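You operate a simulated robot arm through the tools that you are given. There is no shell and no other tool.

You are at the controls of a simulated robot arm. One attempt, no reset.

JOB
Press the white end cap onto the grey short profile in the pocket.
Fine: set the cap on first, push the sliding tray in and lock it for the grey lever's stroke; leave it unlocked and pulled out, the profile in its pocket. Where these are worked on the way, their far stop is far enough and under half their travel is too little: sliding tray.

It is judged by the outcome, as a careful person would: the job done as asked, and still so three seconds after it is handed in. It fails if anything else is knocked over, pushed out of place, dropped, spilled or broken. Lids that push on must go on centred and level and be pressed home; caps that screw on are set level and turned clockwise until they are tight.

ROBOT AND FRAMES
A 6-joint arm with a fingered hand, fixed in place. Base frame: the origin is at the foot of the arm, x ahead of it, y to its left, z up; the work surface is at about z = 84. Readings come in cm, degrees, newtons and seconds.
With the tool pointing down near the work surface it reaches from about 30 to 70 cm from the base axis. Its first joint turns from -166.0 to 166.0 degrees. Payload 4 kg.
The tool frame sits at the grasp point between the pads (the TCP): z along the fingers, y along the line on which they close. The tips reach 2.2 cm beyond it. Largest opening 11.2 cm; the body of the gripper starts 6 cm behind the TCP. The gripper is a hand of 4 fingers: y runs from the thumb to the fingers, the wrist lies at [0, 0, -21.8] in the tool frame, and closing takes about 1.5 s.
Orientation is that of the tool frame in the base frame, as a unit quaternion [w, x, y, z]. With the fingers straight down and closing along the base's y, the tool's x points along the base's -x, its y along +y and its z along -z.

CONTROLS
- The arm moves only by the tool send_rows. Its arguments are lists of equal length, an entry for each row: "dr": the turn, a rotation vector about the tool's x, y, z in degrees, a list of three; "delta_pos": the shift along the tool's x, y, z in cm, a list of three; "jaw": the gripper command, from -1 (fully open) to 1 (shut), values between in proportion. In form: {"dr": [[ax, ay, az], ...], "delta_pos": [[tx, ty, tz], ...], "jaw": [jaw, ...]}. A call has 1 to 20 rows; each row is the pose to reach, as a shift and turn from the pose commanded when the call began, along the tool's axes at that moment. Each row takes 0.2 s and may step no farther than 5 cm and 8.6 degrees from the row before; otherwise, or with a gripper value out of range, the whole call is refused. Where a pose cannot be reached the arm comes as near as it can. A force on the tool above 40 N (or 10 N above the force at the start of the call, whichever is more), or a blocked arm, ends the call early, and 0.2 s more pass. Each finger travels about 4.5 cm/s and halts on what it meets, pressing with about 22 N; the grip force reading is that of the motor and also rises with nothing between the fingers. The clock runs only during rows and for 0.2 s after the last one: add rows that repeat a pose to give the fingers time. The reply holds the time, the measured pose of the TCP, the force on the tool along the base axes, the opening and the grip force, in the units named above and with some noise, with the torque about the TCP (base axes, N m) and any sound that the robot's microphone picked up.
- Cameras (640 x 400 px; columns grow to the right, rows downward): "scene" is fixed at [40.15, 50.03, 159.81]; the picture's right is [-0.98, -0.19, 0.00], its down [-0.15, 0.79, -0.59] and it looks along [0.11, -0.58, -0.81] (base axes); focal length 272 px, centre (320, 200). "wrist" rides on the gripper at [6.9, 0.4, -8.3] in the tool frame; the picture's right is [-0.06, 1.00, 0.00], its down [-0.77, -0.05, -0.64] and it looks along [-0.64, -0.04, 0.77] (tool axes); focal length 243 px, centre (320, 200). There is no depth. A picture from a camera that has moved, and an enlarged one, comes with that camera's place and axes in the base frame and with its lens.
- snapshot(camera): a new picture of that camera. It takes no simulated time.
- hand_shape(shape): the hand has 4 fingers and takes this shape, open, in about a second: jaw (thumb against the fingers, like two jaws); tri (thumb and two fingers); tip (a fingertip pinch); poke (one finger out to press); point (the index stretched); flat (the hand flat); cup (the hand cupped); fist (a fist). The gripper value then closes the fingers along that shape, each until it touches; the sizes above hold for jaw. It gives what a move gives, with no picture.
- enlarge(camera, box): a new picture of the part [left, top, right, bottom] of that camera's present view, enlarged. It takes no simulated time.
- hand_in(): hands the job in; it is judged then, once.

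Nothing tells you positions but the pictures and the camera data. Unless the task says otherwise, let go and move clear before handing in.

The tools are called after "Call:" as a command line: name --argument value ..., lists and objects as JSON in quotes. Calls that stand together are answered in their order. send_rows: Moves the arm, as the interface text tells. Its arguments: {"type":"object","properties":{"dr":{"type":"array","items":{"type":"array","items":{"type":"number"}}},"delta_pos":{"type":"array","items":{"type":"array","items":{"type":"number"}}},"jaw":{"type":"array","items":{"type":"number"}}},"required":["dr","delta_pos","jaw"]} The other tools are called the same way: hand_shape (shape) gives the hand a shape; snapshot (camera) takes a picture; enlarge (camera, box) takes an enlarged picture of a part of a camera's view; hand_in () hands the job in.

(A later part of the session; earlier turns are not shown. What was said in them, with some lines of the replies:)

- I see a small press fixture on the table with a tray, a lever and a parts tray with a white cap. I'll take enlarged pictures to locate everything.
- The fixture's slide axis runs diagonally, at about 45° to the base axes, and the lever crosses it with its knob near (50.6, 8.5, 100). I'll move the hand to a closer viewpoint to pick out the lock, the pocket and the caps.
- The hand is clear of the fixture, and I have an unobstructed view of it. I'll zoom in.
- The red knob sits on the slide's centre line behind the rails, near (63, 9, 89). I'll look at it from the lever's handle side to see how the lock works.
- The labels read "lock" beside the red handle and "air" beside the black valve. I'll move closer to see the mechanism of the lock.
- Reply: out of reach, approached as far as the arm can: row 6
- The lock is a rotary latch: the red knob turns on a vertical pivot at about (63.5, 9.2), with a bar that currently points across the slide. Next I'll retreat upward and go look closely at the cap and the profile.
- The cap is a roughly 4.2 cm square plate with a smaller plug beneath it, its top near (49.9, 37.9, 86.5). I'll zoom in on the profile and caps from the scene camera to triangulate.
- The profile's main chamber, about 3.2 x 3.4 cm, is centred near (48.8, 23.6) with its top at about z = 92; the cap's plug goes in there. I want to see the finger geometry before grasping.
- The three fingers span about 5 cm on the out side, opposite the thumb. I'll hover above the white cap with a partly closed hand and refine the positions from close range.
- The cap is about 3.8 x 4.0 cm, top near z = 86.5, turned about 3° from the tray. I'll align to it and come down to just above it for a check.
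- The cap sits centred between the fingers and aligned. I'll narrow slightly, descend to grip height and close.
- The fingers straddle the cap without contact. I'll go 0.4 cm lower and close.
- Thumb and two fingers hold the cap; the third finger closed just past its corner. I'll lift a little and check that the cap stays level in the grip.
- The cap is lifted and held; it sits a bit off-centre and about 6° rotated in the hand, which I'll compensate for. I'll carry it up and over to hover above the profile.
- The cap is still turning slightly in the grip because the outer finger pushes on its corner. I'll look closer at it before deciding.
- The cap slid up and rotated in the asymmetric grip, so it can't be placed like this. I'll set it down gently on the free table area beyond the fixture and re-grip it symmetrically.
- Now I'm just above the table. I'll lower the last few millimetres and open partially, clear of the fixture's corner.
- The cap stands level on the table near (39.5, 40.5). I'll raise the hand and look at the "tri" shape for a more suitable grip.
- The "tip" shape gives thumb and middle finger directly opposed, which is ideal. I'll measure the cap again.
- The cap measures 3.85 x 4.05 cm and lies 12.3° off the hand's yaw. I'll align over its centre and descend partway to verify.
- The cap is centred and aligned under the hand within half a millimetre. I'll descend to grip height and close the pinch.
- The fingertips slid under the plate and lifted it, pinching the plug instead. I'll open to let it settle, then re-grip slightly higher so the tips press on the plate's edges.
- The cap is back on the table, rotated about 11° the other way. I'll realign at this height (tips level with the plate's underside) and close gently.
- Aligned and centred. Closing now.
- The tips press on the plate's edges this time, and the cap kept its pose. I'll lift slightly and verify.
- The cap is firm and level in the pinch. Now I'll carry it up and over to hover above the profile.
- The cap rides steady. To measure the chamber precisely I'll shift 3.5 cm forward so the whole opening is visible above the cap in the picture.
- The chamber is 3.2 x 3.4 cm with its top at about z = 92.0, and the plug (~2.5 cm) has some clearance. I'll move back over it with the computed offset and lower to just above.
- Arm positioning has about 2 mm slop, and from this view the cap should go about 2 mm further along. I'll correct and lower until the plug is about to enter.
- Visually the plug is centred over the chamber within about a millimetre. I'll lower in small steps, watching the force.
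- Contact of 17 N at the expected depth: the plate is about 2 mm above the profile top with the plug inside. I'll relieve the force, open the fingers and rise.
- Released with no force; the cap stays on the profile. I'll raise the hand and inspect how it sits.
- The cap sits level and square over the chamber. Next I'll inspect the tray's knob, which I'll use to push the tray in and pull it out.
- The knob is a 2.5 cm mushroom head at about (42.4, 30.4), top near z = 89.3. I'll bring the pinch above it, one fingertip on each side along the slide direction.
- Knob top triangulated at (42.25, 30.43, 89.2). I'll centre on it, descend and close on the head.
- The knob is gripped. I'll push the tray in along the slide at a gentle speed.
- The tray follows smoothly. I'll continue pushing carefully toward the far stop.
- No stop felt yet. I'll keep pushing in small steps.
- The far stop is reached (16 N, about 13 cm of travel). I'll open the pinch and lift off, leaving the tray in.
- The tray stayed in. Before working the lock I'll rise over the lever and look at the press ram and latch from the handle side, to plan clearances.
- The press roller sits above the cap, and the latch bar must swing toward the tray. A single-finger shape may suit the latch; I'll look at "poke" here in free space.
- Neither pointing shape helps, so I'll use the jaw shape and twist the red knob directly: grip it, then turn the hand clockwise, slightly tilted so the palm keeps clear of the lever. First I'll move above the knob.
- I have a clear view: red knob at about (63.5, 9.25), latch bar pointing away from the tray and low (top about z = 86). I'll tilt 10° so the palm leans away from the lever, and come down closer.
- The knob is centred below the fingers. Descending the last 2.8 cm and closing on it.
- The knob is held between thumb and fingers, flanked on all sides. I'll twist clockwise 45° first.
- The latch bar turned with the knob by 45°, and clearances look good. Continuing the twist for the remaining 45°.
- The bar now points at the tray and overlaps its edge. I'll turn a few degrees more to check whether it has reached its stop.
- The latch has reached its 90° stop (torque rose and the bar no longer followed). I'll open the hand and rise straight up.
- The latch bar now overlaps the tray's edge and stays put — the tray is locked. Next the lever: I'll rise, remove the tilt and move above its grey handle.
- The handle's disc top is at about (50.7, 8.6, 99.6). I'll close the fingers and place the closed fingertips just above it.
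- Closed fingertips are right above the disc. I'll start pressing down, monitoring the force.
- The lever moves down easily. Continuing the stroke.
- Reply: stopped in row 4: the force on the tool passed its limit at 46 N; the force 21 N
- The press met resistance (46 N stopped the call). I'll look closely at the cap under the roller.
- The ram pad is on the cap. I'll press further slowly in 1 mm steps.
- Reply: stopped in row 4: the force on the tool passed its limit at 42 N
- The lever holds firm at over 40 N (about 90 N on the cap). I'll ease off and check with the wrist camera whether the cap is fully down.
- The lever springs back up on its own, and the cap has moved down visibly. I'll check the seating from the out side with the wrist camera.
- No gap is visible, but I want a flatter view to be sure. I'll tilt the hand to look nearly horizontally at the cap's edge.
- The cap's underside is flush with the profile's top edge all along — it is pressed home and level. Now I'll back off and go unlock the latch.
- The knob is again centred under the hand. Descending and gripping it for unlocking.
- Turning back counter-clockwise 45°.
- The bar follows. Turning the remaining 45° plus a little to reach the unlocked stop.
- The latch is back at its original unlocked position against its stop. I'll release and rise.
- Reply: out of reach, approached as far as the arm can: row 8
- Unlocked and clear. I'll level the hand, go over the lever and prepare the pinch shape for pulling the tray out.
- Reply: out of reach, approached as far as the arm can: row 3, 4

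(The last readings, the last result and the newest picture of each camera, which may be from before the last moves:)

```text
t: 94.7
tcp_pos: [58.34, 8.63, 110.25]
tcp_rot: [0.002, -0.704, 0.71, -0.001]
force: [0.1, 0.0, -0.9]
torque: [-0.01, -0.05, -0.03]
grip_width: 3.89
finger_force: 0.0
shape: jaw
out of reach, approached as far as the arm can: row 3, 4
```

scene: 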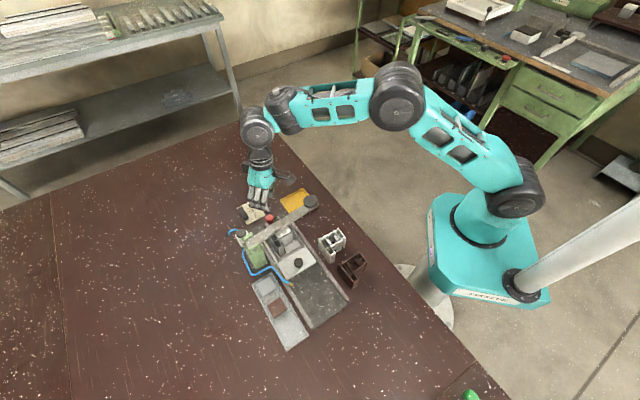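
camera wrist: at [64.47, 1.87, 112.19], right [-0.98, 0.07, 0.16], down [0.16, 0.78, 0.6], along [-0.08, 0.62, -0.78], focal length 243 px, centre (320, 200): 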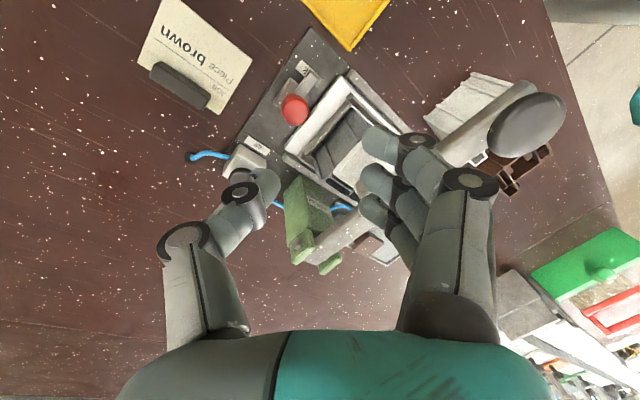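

Call:
send_rows --dr '[[0, 0, 7.4], [0, 0, 14.7], [0, 0, 22], [0, 0, 29.4], [0, 0, 36.7], [0, 0, 44], [0, 0, 44]]' --delta_pos '[[-2.2, 1.3, 0], [-4.4, 2.6, 0], [-6.6, 3.9, 0], [-8.8, 5.2, 0], [-11, 6.5, 0], [-13.2, 7.8, 0], [-13.2, 7.8, 0]]' --jaw '[0.3, 0.3, 0.3, 0.3, 0.3, 0.3, 0.3]'

Call:
hand_shape --shape "tip"

Call:
send_rows --dr '[[0, 0, 0], [0, 0, 0], [0, 0, 0], [0, 0, 0], [0, 0, 0], [0, 0, 0]]' --delta_pos '[[0, 0, 0], [0, 0, 0], [0, 0, 3], [0, 0, 7], [0, 0, 11], [0, 0, 14]]' --jaw '[-0.3, 0.15, 0.15, 0.15, 0.15, 0.15]'

Call:
snapshot --camera "wrist"

Call:
enlarge --camera "wrist" --box '[230, 80, 410, 220]'

```text
t: 96.3
tcp_pos: [52.96, 23.05, 111.75]
tcp_rot: [0.003, -0.387, 0.922, -0.001]
force: [0.0, 0.4, -0.1]
torque: [-0.01, -0.01, -0.01]
grip_width: 3.9
finger_force: 0.2
shape: jaw
out of reach, approached as far as the arm can: row 1, 2, 3, 4, 5, 6, 7
```

```text
t: 97.2
tcp_pos: [53.03, 23.07, 111.83]
tcp_rot: [0.004, -0.388, 0.922, 0.0]
force: [-0.1, 0.7, 0.7]
torque: [0.03, 0.0, -0.01]
grip_width: 11.2
finger_force: 0.1
shape: tip
```

```text
t: 98.6
tcp_pos: [58.25, 24.86, 99.82]
tcp_rot: [0.004, -0.388, 0.922, 0.0]
force: [0.0, -0.6, 0.5]
torque: [-0.02, 0.01, -0.02]
grip_width: 4.82
finger_force: 0.1
shape: tip
out of reach, approached as far as the arm can: row 3, 4, 5, 6
```

```text
taken
camera wrist: at [52.96, 20.35, 108.17], right [-0.67, 0.74, 0.0], down [0.56, 0.51, 0.65], along [0.48, 0.43, -0.76], focal length 243 px, centre (320, 200)
```

wrist: 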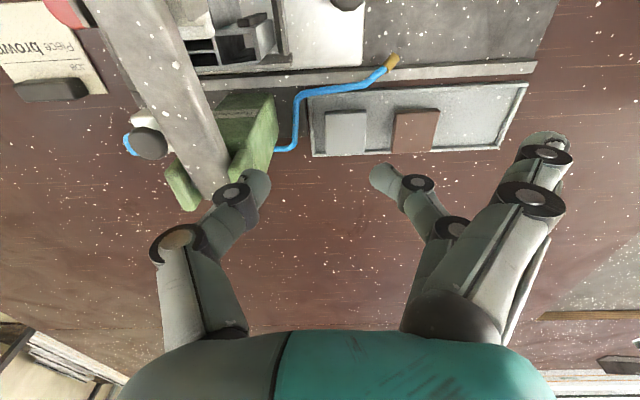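

```text
2.86 times, centred on (320, 150) of wrist
camera zoom: at [52.96, 20.35, 108.17], right [-0.67, 0.74, 0.0], down [0.56, 0.51, 0.65], along [0.48, 0.43, -0.76], focal length 693 px, centre (320, 343)
```

zoom: 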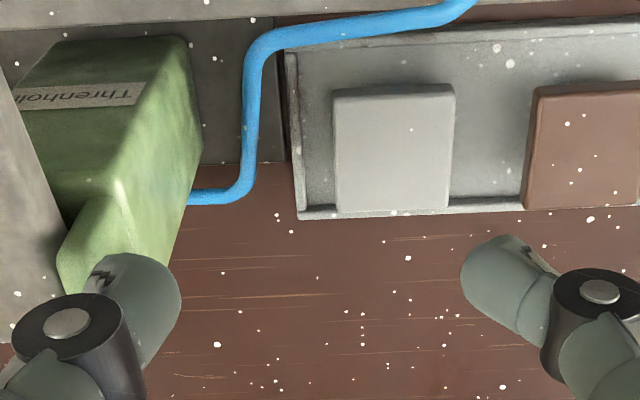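

The arm got stuck at the edge of its reach after the high lock position and drifted sideways (nothing touched). I'll back up and inward to recover a normal arm posture.

Call:
send_rows --dr '[[0, 0, 0], [0, 0, 0], [0, 0, 0], [0, 0, 0], [0, 0, 0]]' --delta_pos '[[1, 0.5, -3], [2.2, 1.1, -6], [3.6, 1.8, -9], [5, 2.4, -11], [6.05, 2.89, -12]]' --jaw '[0.15, 0.15, 0.15, 0.15, 0.15]'

Call:
snapshot --camera "scene"

```text
t: 99.8
tcp_pos: [52.36, 23.48, 112.22]
tcp_rot: [0.0, -0.388, 0.922, 0.0]
force: [-0.2, 0.6, -0.5]
torque: [-0.01, 0.01, -0.03]
grip_width: 4.81
finger_force: 0.1
shape: tip
out of reach, approached as far as the arm can: row 4, 5
```

```text
taken
```

scene: 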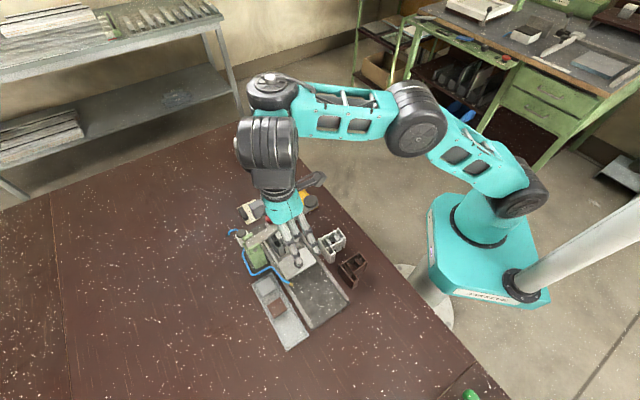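

Call:
send_rows --dr '[[0, 0, 0], [0, 0, 0], [0, 0, 0], [0, 0, 0], [0, 0, 0]]' --delta_pos '[[3, 1.1, -1], [6, 2.2, -2], [9, 3.3, -3], [12, 4.4, -4], [15, 5.5, -5]]' --jaw '[0.15, 0.15, 0.15, 0.15, 0.15]'

Call:
snapshot --camera "scene"

```text
t: 101.0
tcp_pos: [41.43, 17.99, 123.32]
tcp_rot: [-0.001, -0.388, 0.922, 0.0]
force: [0.0, -0.9, 0.0]
torque: [-0.03, 0.02, 0.02]
grip_width: 4.83
finger_force: 0.1
shape: tip
out of reach, approached as far as the arm can: row 1, 2, 3, 4, 5
```

```text
taken
```

scene: 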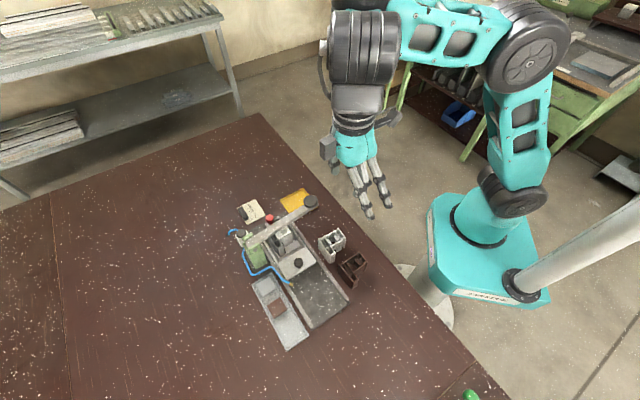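

The arm seems to be in an unusual wrist posture. I'll look at it more closely before moving on.

Call:
enlarge --camera "scene" --box '[310, 0, 600, 240]'

Call:
snapshot --camera "wrist"

```text
1.67 times, centred on (455, 120) of scene
camera zoom: at [40.15, 50.03, 159.81], right [-0.98, -0.19, 0.0], down [-0.15, 0.79, -0.59], along [0.11, -0.58, -0.81], focal length 453 px, centre (95, 333)
```

zoom: 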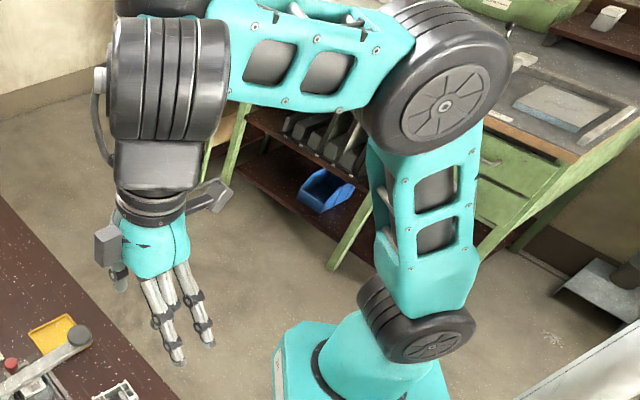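

```text
taken
camera wrist: at [36.23, 13.44, 131.62], right [-0.67, 0.74, 0.0], down [0.57, 0.51, 0.64], along [0.48, 0.43, -0.77], focal length 243 px, centre (320, 200)
```

wrist: 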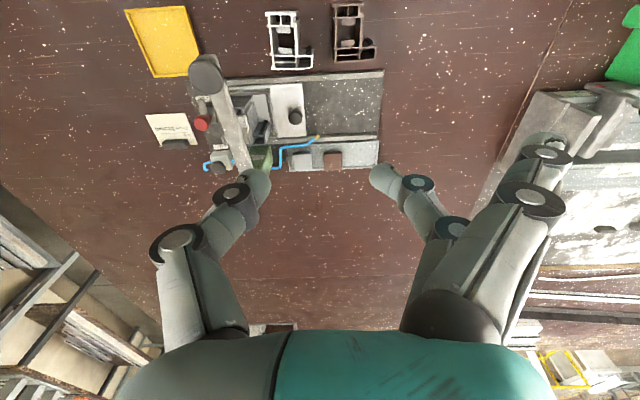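

The wrist has flipped into an alternate posture (knuckle side reversed). I'll try to unwind it here, high above the table, by turning the hand in yaw.

Call:
send_rows --dr '[[0, 0, 8.2], [0, 0, 16.4], [0, 0, 24.6], [0, 0, 32.8], [0, 0, 41], [0, 0, 49.2], [0, 0, 57.4], [0, 0, 65.6], [0, 0, 73.8], [0, 0, 82], [0, 0, 90]]' --delta_pos '[[0, 0, 0], [0, 0, 0], [0, 0, 0], [0, 0, 0], [0, 0, 0], [0, 0, 0], [0, 0, 0], [0, 0, 0], [0, 0, 0], [0, 0, 0], [0, 0, 0]]' --jaw '[0.15, 0.15, 0.15, 0.15, 0.15, 0.15, 0.15, 0.15, 0.15, 0.15, 0.15]'

Call:
enlarge --camera "scene" --box '[310, 0, 600, 240]'

```text
t: 103.4
tcp_pos: [41.46, 17.99, 123.37]
tcp_rot: [0.003, 0.379, 0.925, 0.001]
force: [-0.1, -0.7, -0.2]
torque: [-0.01, -0.03, 0.02]
grip_width: 4.84
finger_force: 0.1
shape: tip
```

```text
1.67 times, centred on (455, 120) of scene
camera zoom: at [40.15, 50.03, 159.81], right [-0.98, -0.19, 0.0], down [-0.15, 0.79, -0.59], along [0.11, -0.58, -0.81], focal length 453 px, centre (95, 333)
```

zoom: 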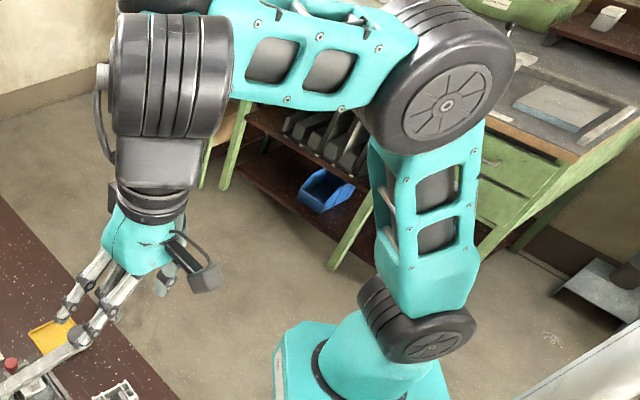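

Call:
send_rows --dr '[[0, 0, 8.2], [0, 0, 16.4], [0, 0, 24.6], [0, 0, 32.8], [0, 0, 41], [0, 0, 49.2], [0, 0, 57.4], [0, 0, 65.6], [0, 0, 73.8], [0, 0, 82], [0, 0, 90]]' --delta_pos '[[0, 0, 0], [0, 0, 0], [0, 0, 0], [0, 0, 0], [0, 0, 0], [0, 0, 0], [0, 0, 0], [0, 0, 0], [0, 0, 0], [0, 0, 0], [0, 0, 0]]' --jaw '[0.15, 0.15, 0.15, 0.15, 0.15, 0.15, 0.15, 0.15, 0.15, 0.15, 0.15]'

Call:
enlarge --camera "scene" --box '[310, 0, 600, 240]'

```text
t: 105.8
tcp_pos: [41.35, 18.09, 123.46]
tcp_rot: [0.0, 0.922, 0.387, 0.003]
force: [0.3, 0.1, -0.1]
torque: [0.03, 0.01, 0.0]
grip_width: 4.85
finger_force: 0.0
shape: tip
```

```text
1.67 times, centred on (455, 120) of scene
camera zoom: at [40.15, 50.03, 159.81], right [-0.98, -0.19, 0.0], down [-0.15, 0.79, -0.59], along [0.11, -0.58, -0.81], focal length 453 px, centre (95, 333)
```

zoom: 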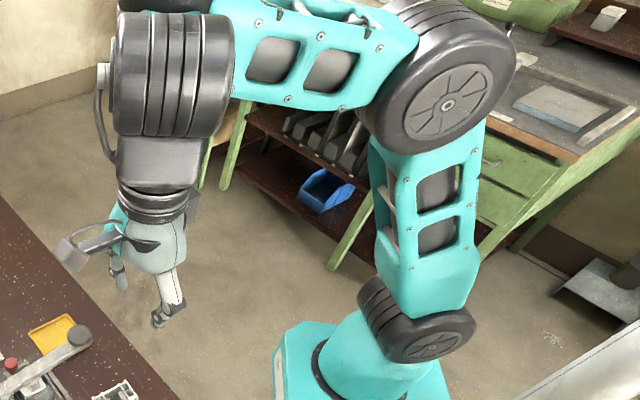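

Call:
send_rows --dr '[[0, 0, 8.2], [0, 0, 16.4], [0, 0, 24.6], [0, 0, 32.8], [0, 0, 41], [0, 0, 49.2], [0, 0, 57.4], [0, 0, 65.6], [0, 0, 73.8], [0, 0, 82], [0, 0, 90]]' --delta_pos '[[0, 0, 0], [0, 0, 0], [0, 0, 0], [0, 0, 0], [0, 0, 0], [0, 0, 0], [0, 0, 0], [0, 0, 0], [0, 0, 0], [0, 0, 0], [0, 0, 0]]' --jaw '[0.15, 0.15, 0.15, 0.15, 0.15, 0.15, 0.15, 0.15, 0.15, 0.15, 0.15]'

Call:
enlarge --camera "scene" --box '[310, 0, 600, 240]'

```text
t: 108.2
tcp_pos: [41.55, 17.89, 123.21]
tcp_rot: [-0.003, 0.926, -0.378, 0.003]
force: [-0.2, -0.2, -0.2]
torque: [0.0, 0.01, 0.0]
grip_width: 4.75
finger_force: 0.1
shape: tip
out of reach, approached as far as the arm can: row 4, 5, 6, 7, 8
```

```text
1.67 times, centred on (455, 120) of scene
camera zoom: at [40.15, 50.03, 159.81], right [-0.98, -0.19, 0.0], down [-0.15, 0.79, -0.59], along [0.11, -0.58, -0.81], focal length 453 px, centre (95, 333)
```

zoom: 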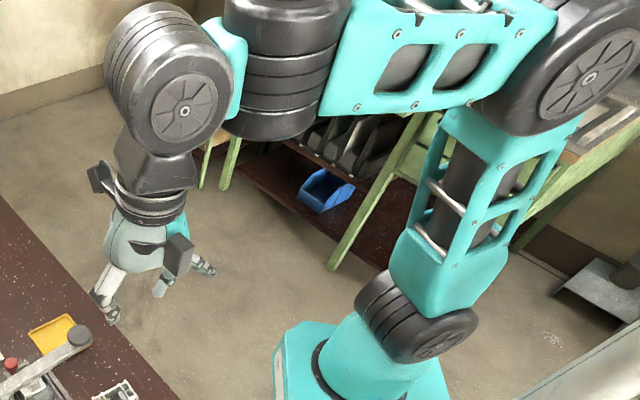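

The wrist has flipped back to its normal posture. Now I'll wind the yaw the other way, back to the working orientation (about 270°).

Call:
send_rows --dr '[[0, 0, -8.2], [0, 0, -16.4], [0, 0, -24.6], [0, 0, -32.8], [0, 0, -41], [0, 0, -49.2], [0, 0, -57.4], [0, 0, -65.6], [0, 0, -73.8], [0, 0, -82], [0, 0, -90]]' --delta_pos '[[0, 0, 0], [0, 0, 0], [0, 0, 0], [0, 0, 0], [0, 0, 0], [0, 0, 0], [0, 0, 0], [0, 0, 0], [0, 0, 0], [0, 0, 0], [0, 0, 0]]' --jaw '[0.15, 0.15, 0.15, 0.15, 0.15, 0.15, 0.15, 0.15, 0.15, 0.15, 0.15]'

Call:
enlarge --camera "scene" --box '[310, 0, 600, 240]'

```text
t: 110.6
tcp_pos: [41.55, 18.12, 123.29]
tcp_rot: [0.0, 0.921, 0.389, 0.004]
force: [0.8, 0.0, 0.0]
torque: [0.02, 0.03, -0.01]
grip_width: 4.78
finger_force: 0.1
shape: tip
```

```text
1.67 times, centred on (455, 120) of scene
camera zoom: at [40.15, 50.03, 159.81], right [-0.98, -0.19, 0.0], down [-0.15, 0.79, -0.59], along [0.11, -0.58, -0.81], focal length 453 px, centre (95, 333)
```

zoom: 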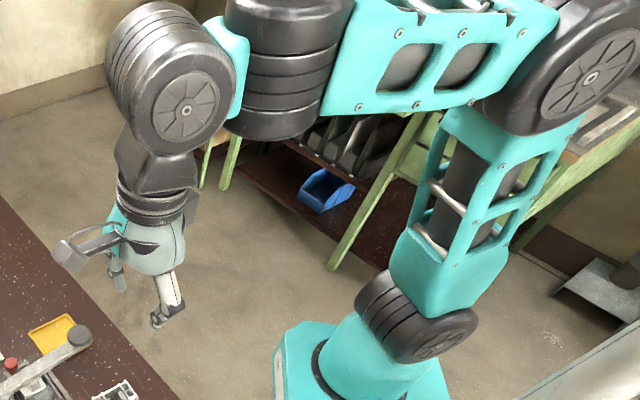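

Normal wrist posture is maintained. Continuing to turn.

Call:
send_rows --dr '[[0, 0, -8.4], [0, 0, -16.8], [0, 0, -25.2], [0, 0, -33.6], [0, 0, -42], [0, 0, -50.4], [0, 0, -58.8], [0, 0, -67.2], [0, 0, -75.6], [0, 0, -84], [0, 0, -92.4], [0, 0, -100.8], [0, 0, -109.2], [0, 0, -117.6], [0, 0, -126], [0, 0, -134.4], [0, 0, -142.8], [0, 0, -151.2], [0, 0, -159.6], [0, 0, -168]]' --delta_pos '[[0, 0, 0], [0, 0, 0], [0, 0, 0], [0, 0, 0], [0, 0, 0], [0, 0, 0], [0, 0, 0], [0, 0, 0], [0, 0, 0], [0, 0, 0], [0, 0, 0], [0, 0, 0], [0, 0, 0], [0, 0, 0], [0, 0, 0], [0, 0, 0], [0, 0, 0], [0, 0, 0], [0, 0, 0], [0, 0, 0]]' --jaw '[0.15, 0.15, 0.15, 0.15, 0.15, 0.15, 0.15, 0.15, 0.15, 0.15, 0.15, 0.15, 0.15, 0.15, 0.15, 0.15, 0.15, 0.15, 0.15, 0.15]'

Call:
enlarge --camera "scene" --box '[310, 0, 600, 240]'

Call:
snapshot --camera "wrist"

```text
t: 114.8
tcp_pos: [41.29, 18.16, 123.43]
tcp_rot: [0.004, -0.291, 0.957, -0.001]
force: [-0.5, 0.0, 1.0]
torque: [0.02, 0.01, 0.01]
grip_width: 4.76
finger_force: 0.1
shape: tip
```

```text
1.67 times, centred on (455, 120) of scene
camera zoom: at [40.15, 50.03, 159.81], right [-0.98, -0.19, 0.0], down [-0.15, 0.79, -0.59], along [0.11, -0.58, -0.81], focal length 453 px, centre (95, 333)
```

zoom: 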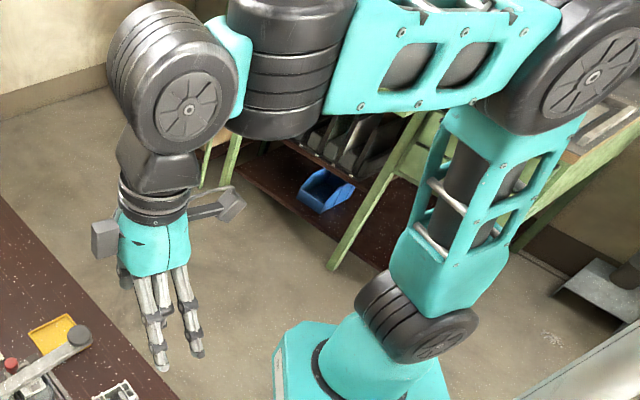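

```text
taken
camera wrist: at [35.23, 14.62, 131.72], right [-0.5, 0.86, 0.0], down [0.66, 0.38, 0.65], along [0.56, 0.32, -0.76], focal length 243 px, centre (320, 200)
```

wrist: 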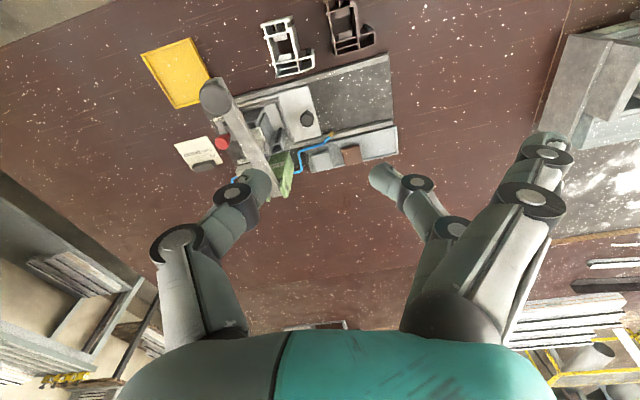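

Back to the normal posture and yaw. Now I'll move above the tray's knob.

Call:
send_rows --dr '[[0, 0, -4], [0, 0, -8], [0, 0, -11.6], [0, 0, -11.6], [0, 0, -11.6], [0, 0, -11.6], [0, 0, -11.6], [0, 0, -11.6]]' --delta_pos '[[-3.4, -1.0, 1], [-6.8, -2.0, 3], [-10.2, -3.09, 6], [-10.2, -3.09, 10.5], [-10.2, -3.09, 15], [-10.2, -3.09, 19.5], [-10.2, -3.09, 24], [-10.2, -3.09, 26]]' --jaw '[0.15, 0.15, 0.15, 0.15, 0.15, 0.15, 0.15, 0.15]'

Call:
snapshot --camera "wrist"

Call:
enlarge --camera "wrist" --box '[230, 80, 410, 220]'

Call:
snapshot --camera "scene"

```text
t: 116.6
tcp_pos: [51.8, 21.31, 97.15]
tcp_rot: [0.004, -0.385, 0.923, 0.0]
force: [-0.9, -0.1, 0.0]
torque: [0.02, -0.01, -0.01]
grip_width: 4.77
finger_force: 0.1
shape: tip
```

```text
taken
camera wrist: at [46.44, 16.74, 105.62], right [-0.66, 0.75, 0.0], down [0.57, 0.51, 0.65], along [0.49, 0.43, -0.76], focal length 243 px, centre (320, 200)
```

wrist: 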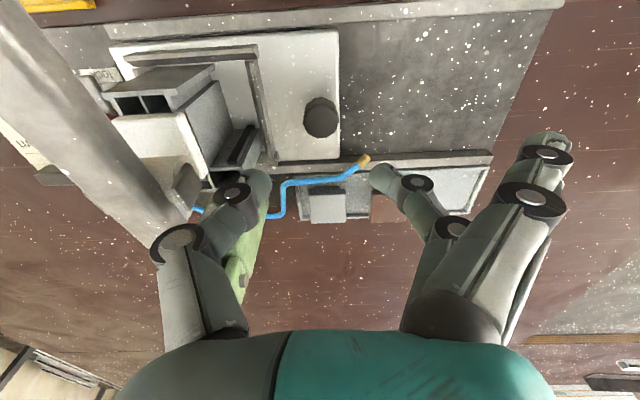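

```text
2.86 times, centred on (320, 150) of wrist
camera zoom: at [46.44, 16.74, 105.62], right [-0.66, 0.75, 0.0], down [0.57, 0.51, 0.65], along [0.49, 0.43, -0.76], focal length 693 px, centre (320, 343)
```

zoom: 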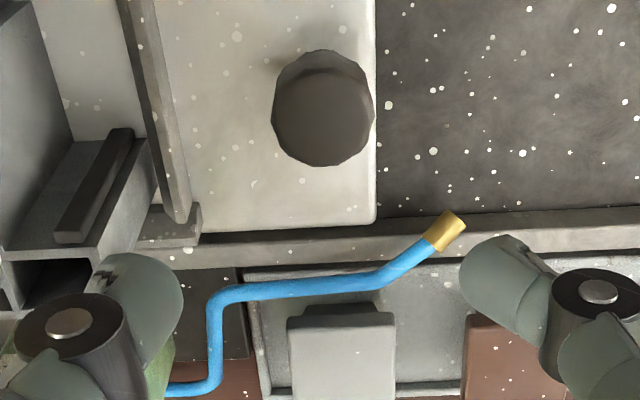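

```text
taken
```

scene: 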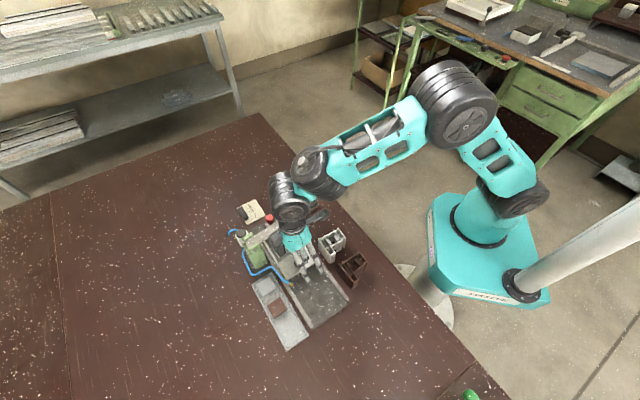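

Call:
send_rows --dr '[[0, 0, 0], [0, 0, 0], [0, 0, 0], [0, 0, 0], [0, 0, 0], [0, 0, 0], [0, 0, 0], [0, 0, 0], [0, 0, 0]]' --delta_pos '[[0.2, 0.03, 2], [0.38, 0.06, 4], [0.38, 0.06, 5.6], [0.38, 0.06, 7.0], [0.38, 0.06, 7.0], [0.38, 0.06, 7.0], [0.38, 0.06, 7.0], [0.38, 0.06, 7.0], [0.38, 0.06, 7.0]]' --jaw '[0.15, 0.15, 0.15, 0.15, 0.15, 0.4, 0.6, 0.7, 0.7]'

Call:
snapshot --camera "wrist"

Call:
enlarge --camera "wrist" --box '[230, 100, 410, 240]'

```text
t: 118.6
tcp_pos: [51.59, 20.76, 90.45]
tcp_rot: [0.003, -0.385, 0.923, -0.001]
force: [-1.7, -0.3, -0.6]
torque: [0.02, 0.06, -0.01]
grip_width: 1.75
finger_force: 21.7
shape: tip
```

```text
taken
camera wrist: at [46.22, 16.2, 98.72], right [-0.66, 0.75, 0.0], down [0.57, 0.51, 0.65], along [0.49, 0.43, -0.76], focal length 243 px, centre (320, 200)
```

wrist: 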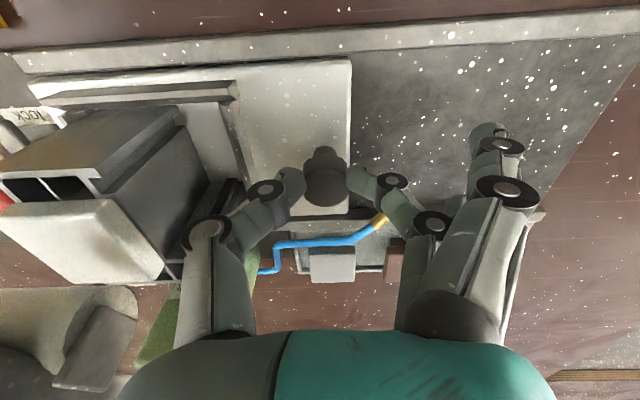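

```text
2.86 times, centred on (320, 170) of wrist
camera zoom: at [46.22, 16.2, 98.72], right [-0.66, 0.75, 0.0], down [0.57, 0.51, 0.65], along [0.49, 0.43, -0.76], focal length 693 px, centre (320, 286)
```

zoom: 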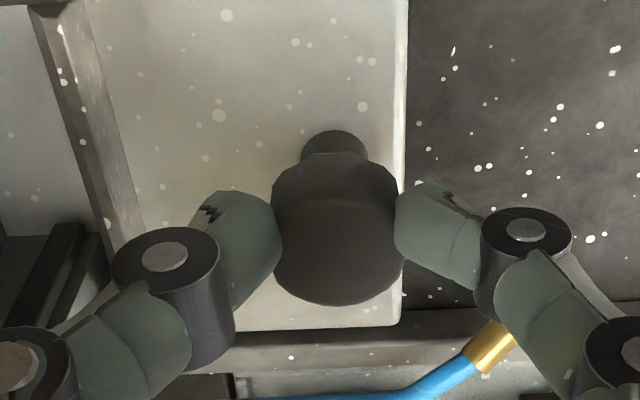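

Knob gripped. I'll pull the tray out gently, first a short distance to confirm it is unlocked.

Call:
send_rows --dr '[[0, 0, 0], [0, 0, 0], [0, 0, 0], [0, 0, 0]]' --delta_pos '[[0, 0.3, 0], [0, 0.7, 0], [0, 1.1, 0], [0, 1.5, 0]]' --jaw '[0.7, 0.7, 0.7, 0.7]'

Call:
snapshot --camera "wrist"

```text
t: 119.6
tcp_pos: [50.41, 21.9, 90.27]
tcp_rot: [0.002, -0.385, 0.923, -0.001]
force: [-6.5, -8.2, -3.6]
torque: [-0.14, 0.12, -0.02]
grip_width: 1.72
finger_force: 22.3
shape: tip
```

```text
taken
camera wrist: at [45.14, 17.38, 98.76], right [-0.66, 0.75, 0.0], down [0.57, 0.51, 0.65], along [0.48, 0.43, -0.76], focal length 243 px, centre (320, 200)
```

wrist: 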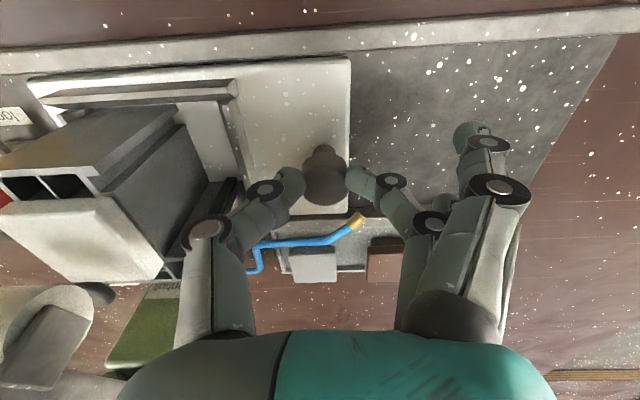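

The tray moves freely — unlocked. Continuing to pull it out.

Call:
send_rows --dr '[[0, 0, 0], [0, 0, 0], [0, 0, 0], [0, 0, 0], [0, 0, 0], [0, 0, 0], [0, 0, 0], [0, 0, 0], [0, 0, 0], [0, 0, 0]]' --delta_pos '[[0.05, 0.5, 0], [0.06, 1.3, 0], [0.06, 2.1, 0], [0.06, 2.9, 0], [0.06, 3.7, 0], [0.05, 4.5, 0], [0.05, 5.3, 0], [0.04, 6.1, 0], [0.04, 6.9, 0], [0.03, 7.5, 0]]' --jaw '[0.7, 0.7, 0.7, 0.7, 0.7, 0.7, 0.7, 0.7, 0.7, 0.7]'

Call:
snapshot --camera "wrist"

```text
t: 121.8
tcp_pos: [44.95, 27.22, 90.48]
tcp_rot: [0.004, -0.386, 0.923, 0.0]
force: [-1.5, -2.0, -7.4]
torque: [-0.08, 0.04, 0.02]
grip_width: 1.68
finger_force: 21.7
shape: tip
```

```text
taken
camera wrist: at [39.74, 22.68, 98.8], right [-0.66, 0.75, 0.0], down [0.57, 0.51, 0.65], along [0.49, 0.43, -0.76], focal length 243 px, centre (320, 200)
```

wrist: 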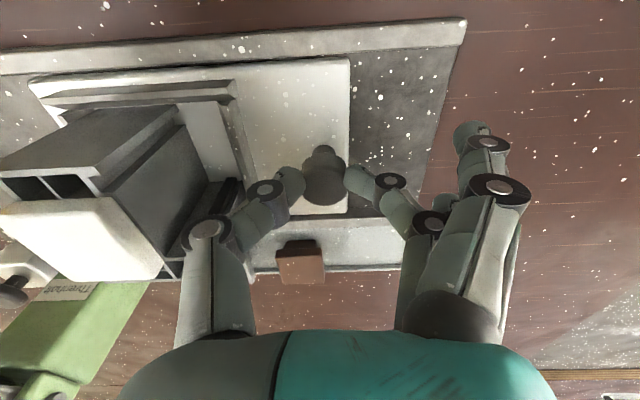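

Call:
send_rows --dr '[[0, 0, 0], [0, 0, 0], [0, 0, 0], [0, 0, 0], [0, 0, 0], [0, 0, 0]]' --delta_pos '[[0, 0.5, 0.03], [0, 1.2, 0.05], [0, 1.9, 0.05], [0, 2.6, 0.05], [0, 3.2, 0.05], [0, 3.6, 0.05]]' --jaw '[0.7, 0.7, 0.7, 0.7, 0.7, 0.7]'

Call:
snapshot --camera "wrist"

```text
t: 123.2
tcp_pos: [42.48, 29.86, 90.25]
tcp_rot: [0.005, -0.384, 0.923, 0.0]
force: [-4.3, -3.2, 3.7]
torque: [-0.04, 0.09, -0.01]
grip_width: 1.74
finger_force: 21.7
shape: tip
```

```text
taken
camera wrist: at [37.17, 25.25, 98.7], right [-0.66, 0.75, 0.0], down [0.57, 0.51, 0.65], along [0.49, 0.43, -0.76], focal length 243 px, centre (320, 200)
```

wrist: 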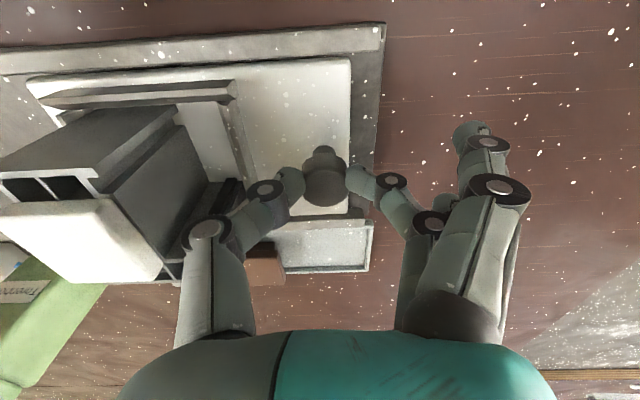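

The tray is back at its starting position. I'll pull another few millimetres to check it's at its outer stop.

Call:
send_rows --dr '[[0, 0, 0], [0, 0, 0], [0, 0, 0]]' --delta_pos '[[0.02, 0.1, 0], [0.02, 0.2, 0], [0.02, 0.3, 0]]' --jaw '[0.7, 0.7, 0.7]'

```text
t: 124.0
tcp_pos: [42.29, 30.03, 90.39]
tcp_rot: [0.004, -0.385, 0.923, -0.001]
force: [-1.5, -2.9, 3.7]
torque: [-0.06, 0.04, -0.04]
grip_width: 1.74
finger_force: 22.1
shape: tip
```

Call:
send_rows --dr '[[0, 0, 0], [0, 0, 0], [0, 0, 0]]' --delta_pos '[[0, 0.1, 0], [0, 0.2, 0], [0, 0.3, 0]]' --jaw '[0.7, 0.7, 0.7]'

Call:
snapshot --camera "wrist"

```text
t: 124.8
tcp_pos: [42.23, 30.27, 90.36]
tcp_rot: [0.005, -0.384, 0.923, -0.001]
force: [1.3, -9.1, 4.6]
torque: [-0.17, -0.06, -0.02]
grip_width: 1.73
finger_force: 22.6
shape: tip
```

```text
taken
camera wrist: at [36.85, 25.59, 98.71], right [-0.66, 0.75, 0.0], down [0.57, 0.51, 0.65], along [0.49, 0.43, -0.76], focal length 243 px, centre (320, 200)
```

wrist: 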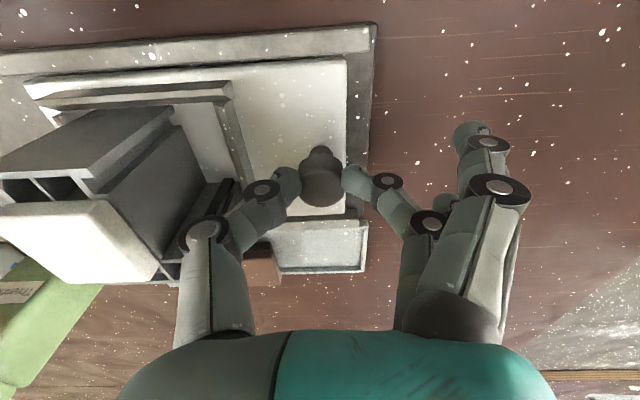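

The outer stop is reached. I'll release the knob and rise straight up.

Call:
send_rows --dr '[[0, 0, 0], [0, 0, 0], [0, 0, 0], [0, 0, 0], [0, 0, 0], [0, 0, 0], [0, 0, 0]]' --delta_pos '[[0, -0.1, 0], [0, -0.1, 0], [0, -0.1, 0], [0, -0.1, 0], [0, -0.1, -2], [0, -0.1, -5], [2, 0, -9]]' --jaw '[0.55, 0.4, 0.25, 0.1, 0.1, 0.1, 0.1]'

Call:
snapshot --camera "wrist"

Call:
enlarge --camera "scene" --box '[225, 180, 355, 340]'

Call:
enlarge --camera "scene" --box '[275, 240, 325, 290]'

```text
t: 126.4
tcp_pos: [40.55, 28.79, 99.11]
tcp_rot: [0.004, -0.385, 0.923, -0.001]
force: [0.1, -0.8, -0.3]
torque: [-0.02, 0.0, -0.01]
grip_width: 4.94
finger_force: 0.1
shape: tip
```

```text
taken
camera wrist: at [35.28, 24.23, 107.5], right [-0.66, 0.75, 0.0], down [0.57, 0.51, 0.65], along [0.49, 0.43, -0.76], focal length 243 px, centre (320, 200)
```

wrist: 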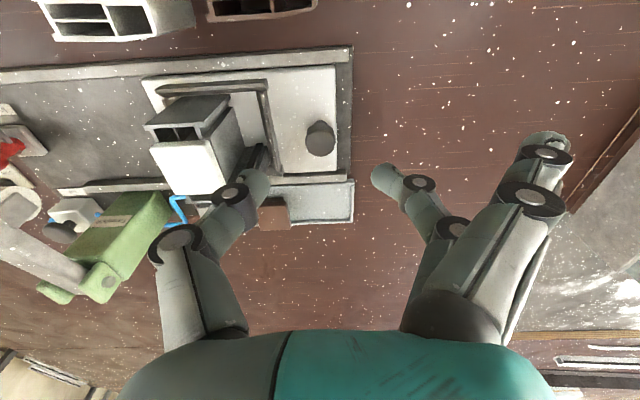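

```text
2.50 times, centred on (290, 260) of scene
camera zoom: at [40.15, 50.03, 159.81], right [-0.98, -0.19, 0.0], down [-0.15, 0.79, -0.59], along [0.11, -0.58, -0.81], focal length 679 px, centre (395, 50)
```

zoom: 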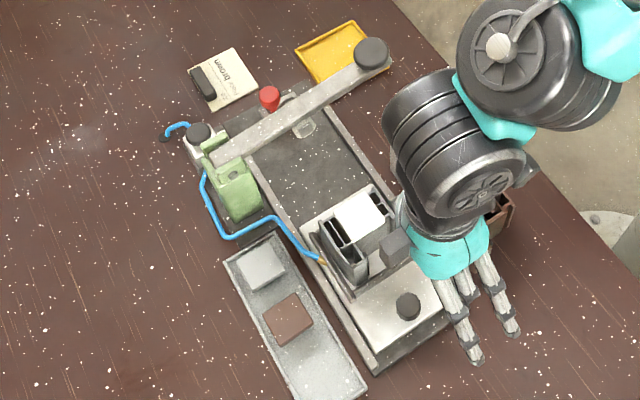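

```text
8.00 times, centred on (300, 265) of scene
camera zoom: at [40.15, 50.03, 159.81], right [-0.98, -0.19, 0.0], down [-0.15, 0.79, -0.59], along [0.11, -0.58, -0.81], focal length 2174 px, centre (480, -320)
```

zoom: 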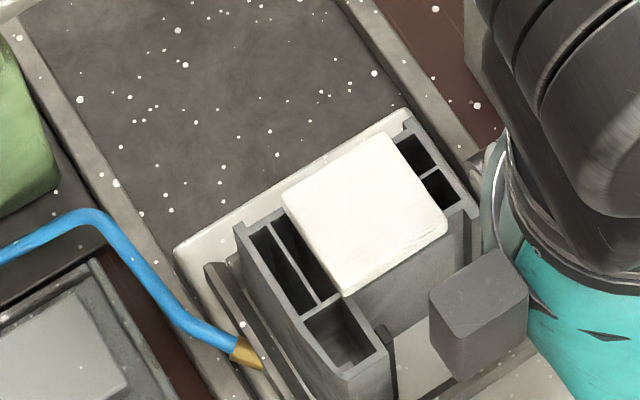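

The tray is fully out, the latch open, and the cap sits visibly lower than before pressing. I'll take one more low-angle look at the cap to verify it's flush and level.

Call:
send_rows --dr '[[0, 0, 0], [0, -6, 0], [0, -12, 0], [0, -18, 0], [0, -24, 0], [0, -30, 0], [0, -30, 0]]' --delta_pos '[[1, -1, -3], [2.5, -3, -4], [4, -5, -4], [5.3, -7, -3.5], [6.6, -9.68, -3], [6.6, -9.68, -2], [6.6, -9.68, -1.5]]' --jaw '[0.1, 0.1, 0.1, 0.1, 0.1, -0.2, -0.4]'

Call:
snapshot --camera "wrist"

Call:
enlarge --camera "wrist" --box '[260, 120, 400, 240]'

```text
t: 128.0
tcp_pos: [42.83, 17.29, 100.86]
tcp_rot: [0.244, -0.372, 0.89, 0.1]
force: [0.5, 0.3, 0.3]
torque: [0.0, 0.0, 0.0]
grip_width: 7.78
finger_force: 0.0
shape: tip
```

```text
taken
camera wrist: at [35.41, 10.43, 104.55], right [-0.67, 0.74, 0.03], down [0.27, 0.21, 0.94], along [0.69, 0.64, -0.34], focal length 243 px, centre (320, 200)
```

wrist: 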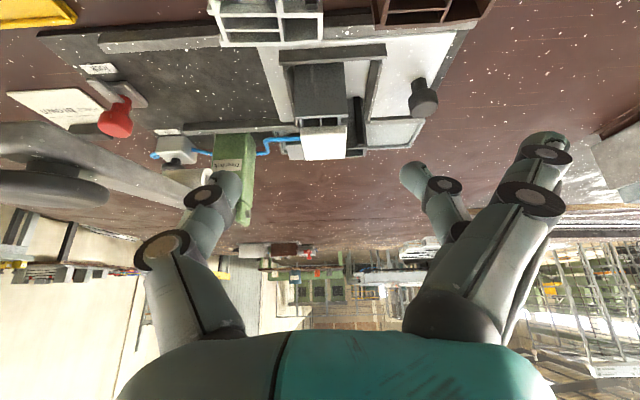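

```text
3.33 times, centred on (330, 180) of wrist
camera zoom: at [35.41, 10.43, 104.55], right [-0.67, 0.74, 0.03], down [0.27, 0.21, 0.94], along [0.69, 0.64, -0.34], focal length 809 px, centre (287, 267)
```

zoom: 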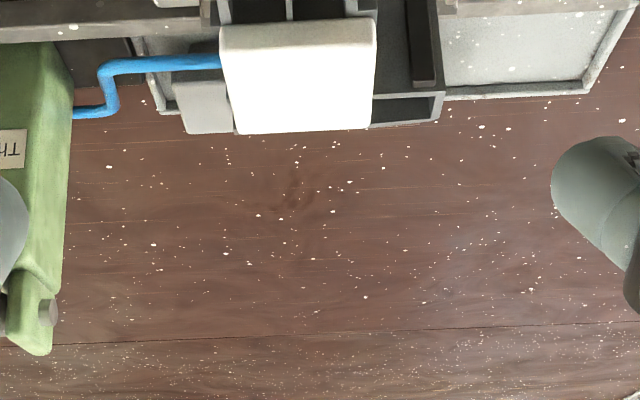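

Call:
enlarge --camera "wrist" --box '[285, 95, 365, 165]'

Call:
enlarge --camera "wrist" --box '[60, 40, 260, 200]'

Call:
snapshot --camera "scene"

```text
5.71 times, centred on (325, 130) of wrist
camera zoom: at [35.41, 10.43, 104.55], right [-0.67, 0.74, 0.03], down [0.27, 0.21, 0.94], along [0.69, 0.64, -0.34], focal length 1386 px, centre (291, 600)
```

zoom: 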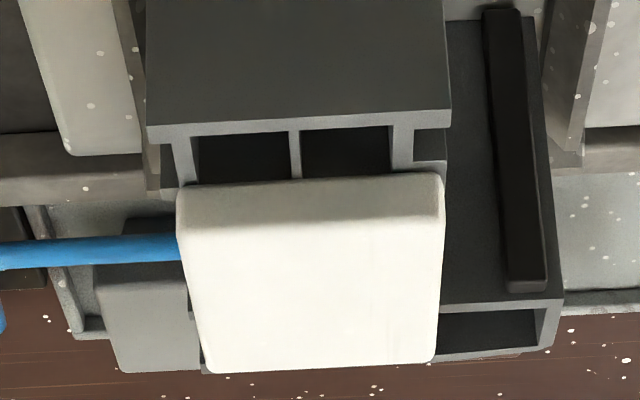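

```text
2.50 times, centred on (160, 120) of wrist
camera zoom: at [35.41, 10.43, 104.55], right [-0.67, 0.74, 0.03], down [0.27, 0.21, 0.94], along [0.69, 0.64, -0.34], focal length 606 px, centre (720, 400)
```

zoom: 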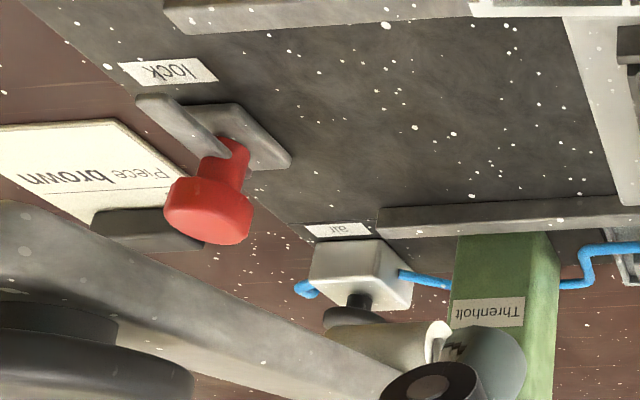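

```text
taken
```

scene: 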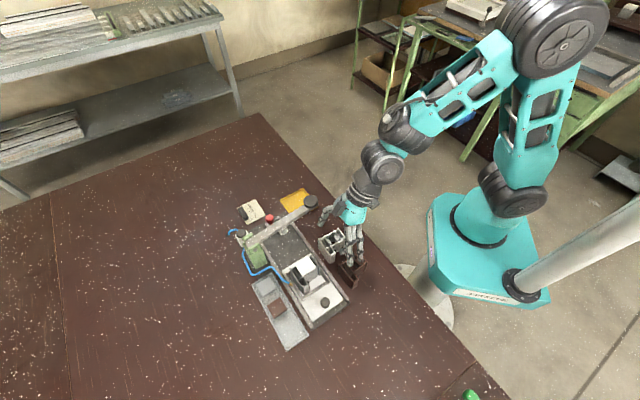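

The cap is flush, level and centred; the latch is open, the lever up, the tray out, and the other parts are undisturbed. I'll retract the hand upward, clear of everything, before handing in.

Call:
send_rows --dr '[[0, 0, 0], [0, 6, 0], [0, 12, 0], [0, 18, 0], [0, 24, 0], [0, 30, 0]]' --delta_pos '[[-1.5, 0, -2.6], [-3, 0, -5.2], [-4.5, 0, -7.8], [-6, 0, -10.4], [-6, 0, -10.4], [-6, 0, -10.4]]' --jaw '[-0.4, -0.4, -0.4, -0.4, -0.4, -0.4]'

Call:
snapshot --camera "scene"

Call:
enlarge --camera "scene" --box '[225, 180, 385, 350]'

```text
t: 129.4
tcp_pos: [42.63, 17.16, 112.9]
tcp_rot: [0.003, -0.385, 0.923, -0.001]
force: [-0.2, 0.3, 0.2]
torque: [0.0, -0.01, 0.01]
grip_width: 7.81
finger_force: 0.1
shape: tip
```

```text
taken
```

scene: 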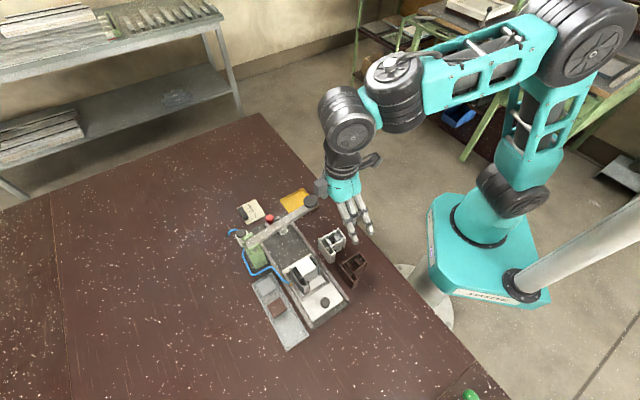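

```text
2.35 times, centred on (305, 265) of scene
camera zoom: at [40.15, 50.03, 159.81], right [-0.98, -0.19, 0.0], down [-0.15, 0.79, -0.59], along [0.11, -0.58, -0.81], focal length 639 px, centre (355, 47)
```

zoom: 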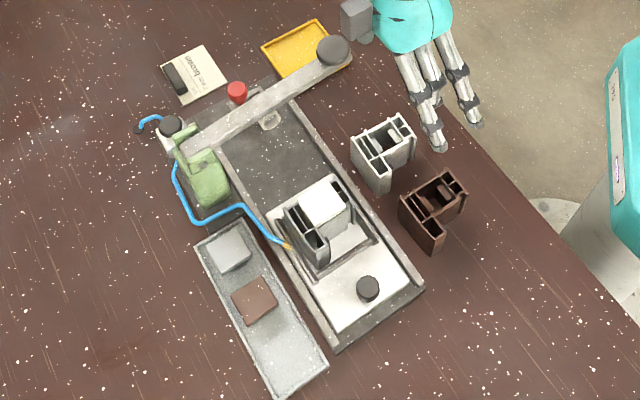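

The white cap is on the grey profile in its pocket. The tray is out and unlocked, the lever is up, and the other items are where they started. The hand is clear, so I'm handing in.

Call:
hand_in

```text
The job is handed in.
```

The white end cap is pressed onto the grey profile. From the pictures it sits centred, level and flush with the profile's top edge. I have handed the job in and have not seen a verdict.

- **Press:** I pushed the tray in to its far stop, locked it and pulled the lever down. The lever stopped moving at about 46 N on its handle. No click was reported, so "pressed home" rests on the pictures and on the cap ending roughly 5 mm lower than before the stroke.
- **Left as asked:** the tray is unlocked and pulled out to its outer stop, with the profile in its pocket. The lever sprang back up on its own.
- **Detour with the cap:** my first grip slipped, so I set the cap down on the bare table and gripped it again. It dropped about a centimetre both times I let it go there. I saw no sign of damage.
- **Arm trouble:** after unlocking, the wrist flipped into an awkward posture and the arm drifted toward the green block. The force readings showed no contact, and I recovered the arm high above the table before pulling the tray out.

The card on the table reads "JOB Piece brown", but I followed your instruction and used the white cap. The other caps, the white and brown profiles, the card and the air valve appear undisturbed.
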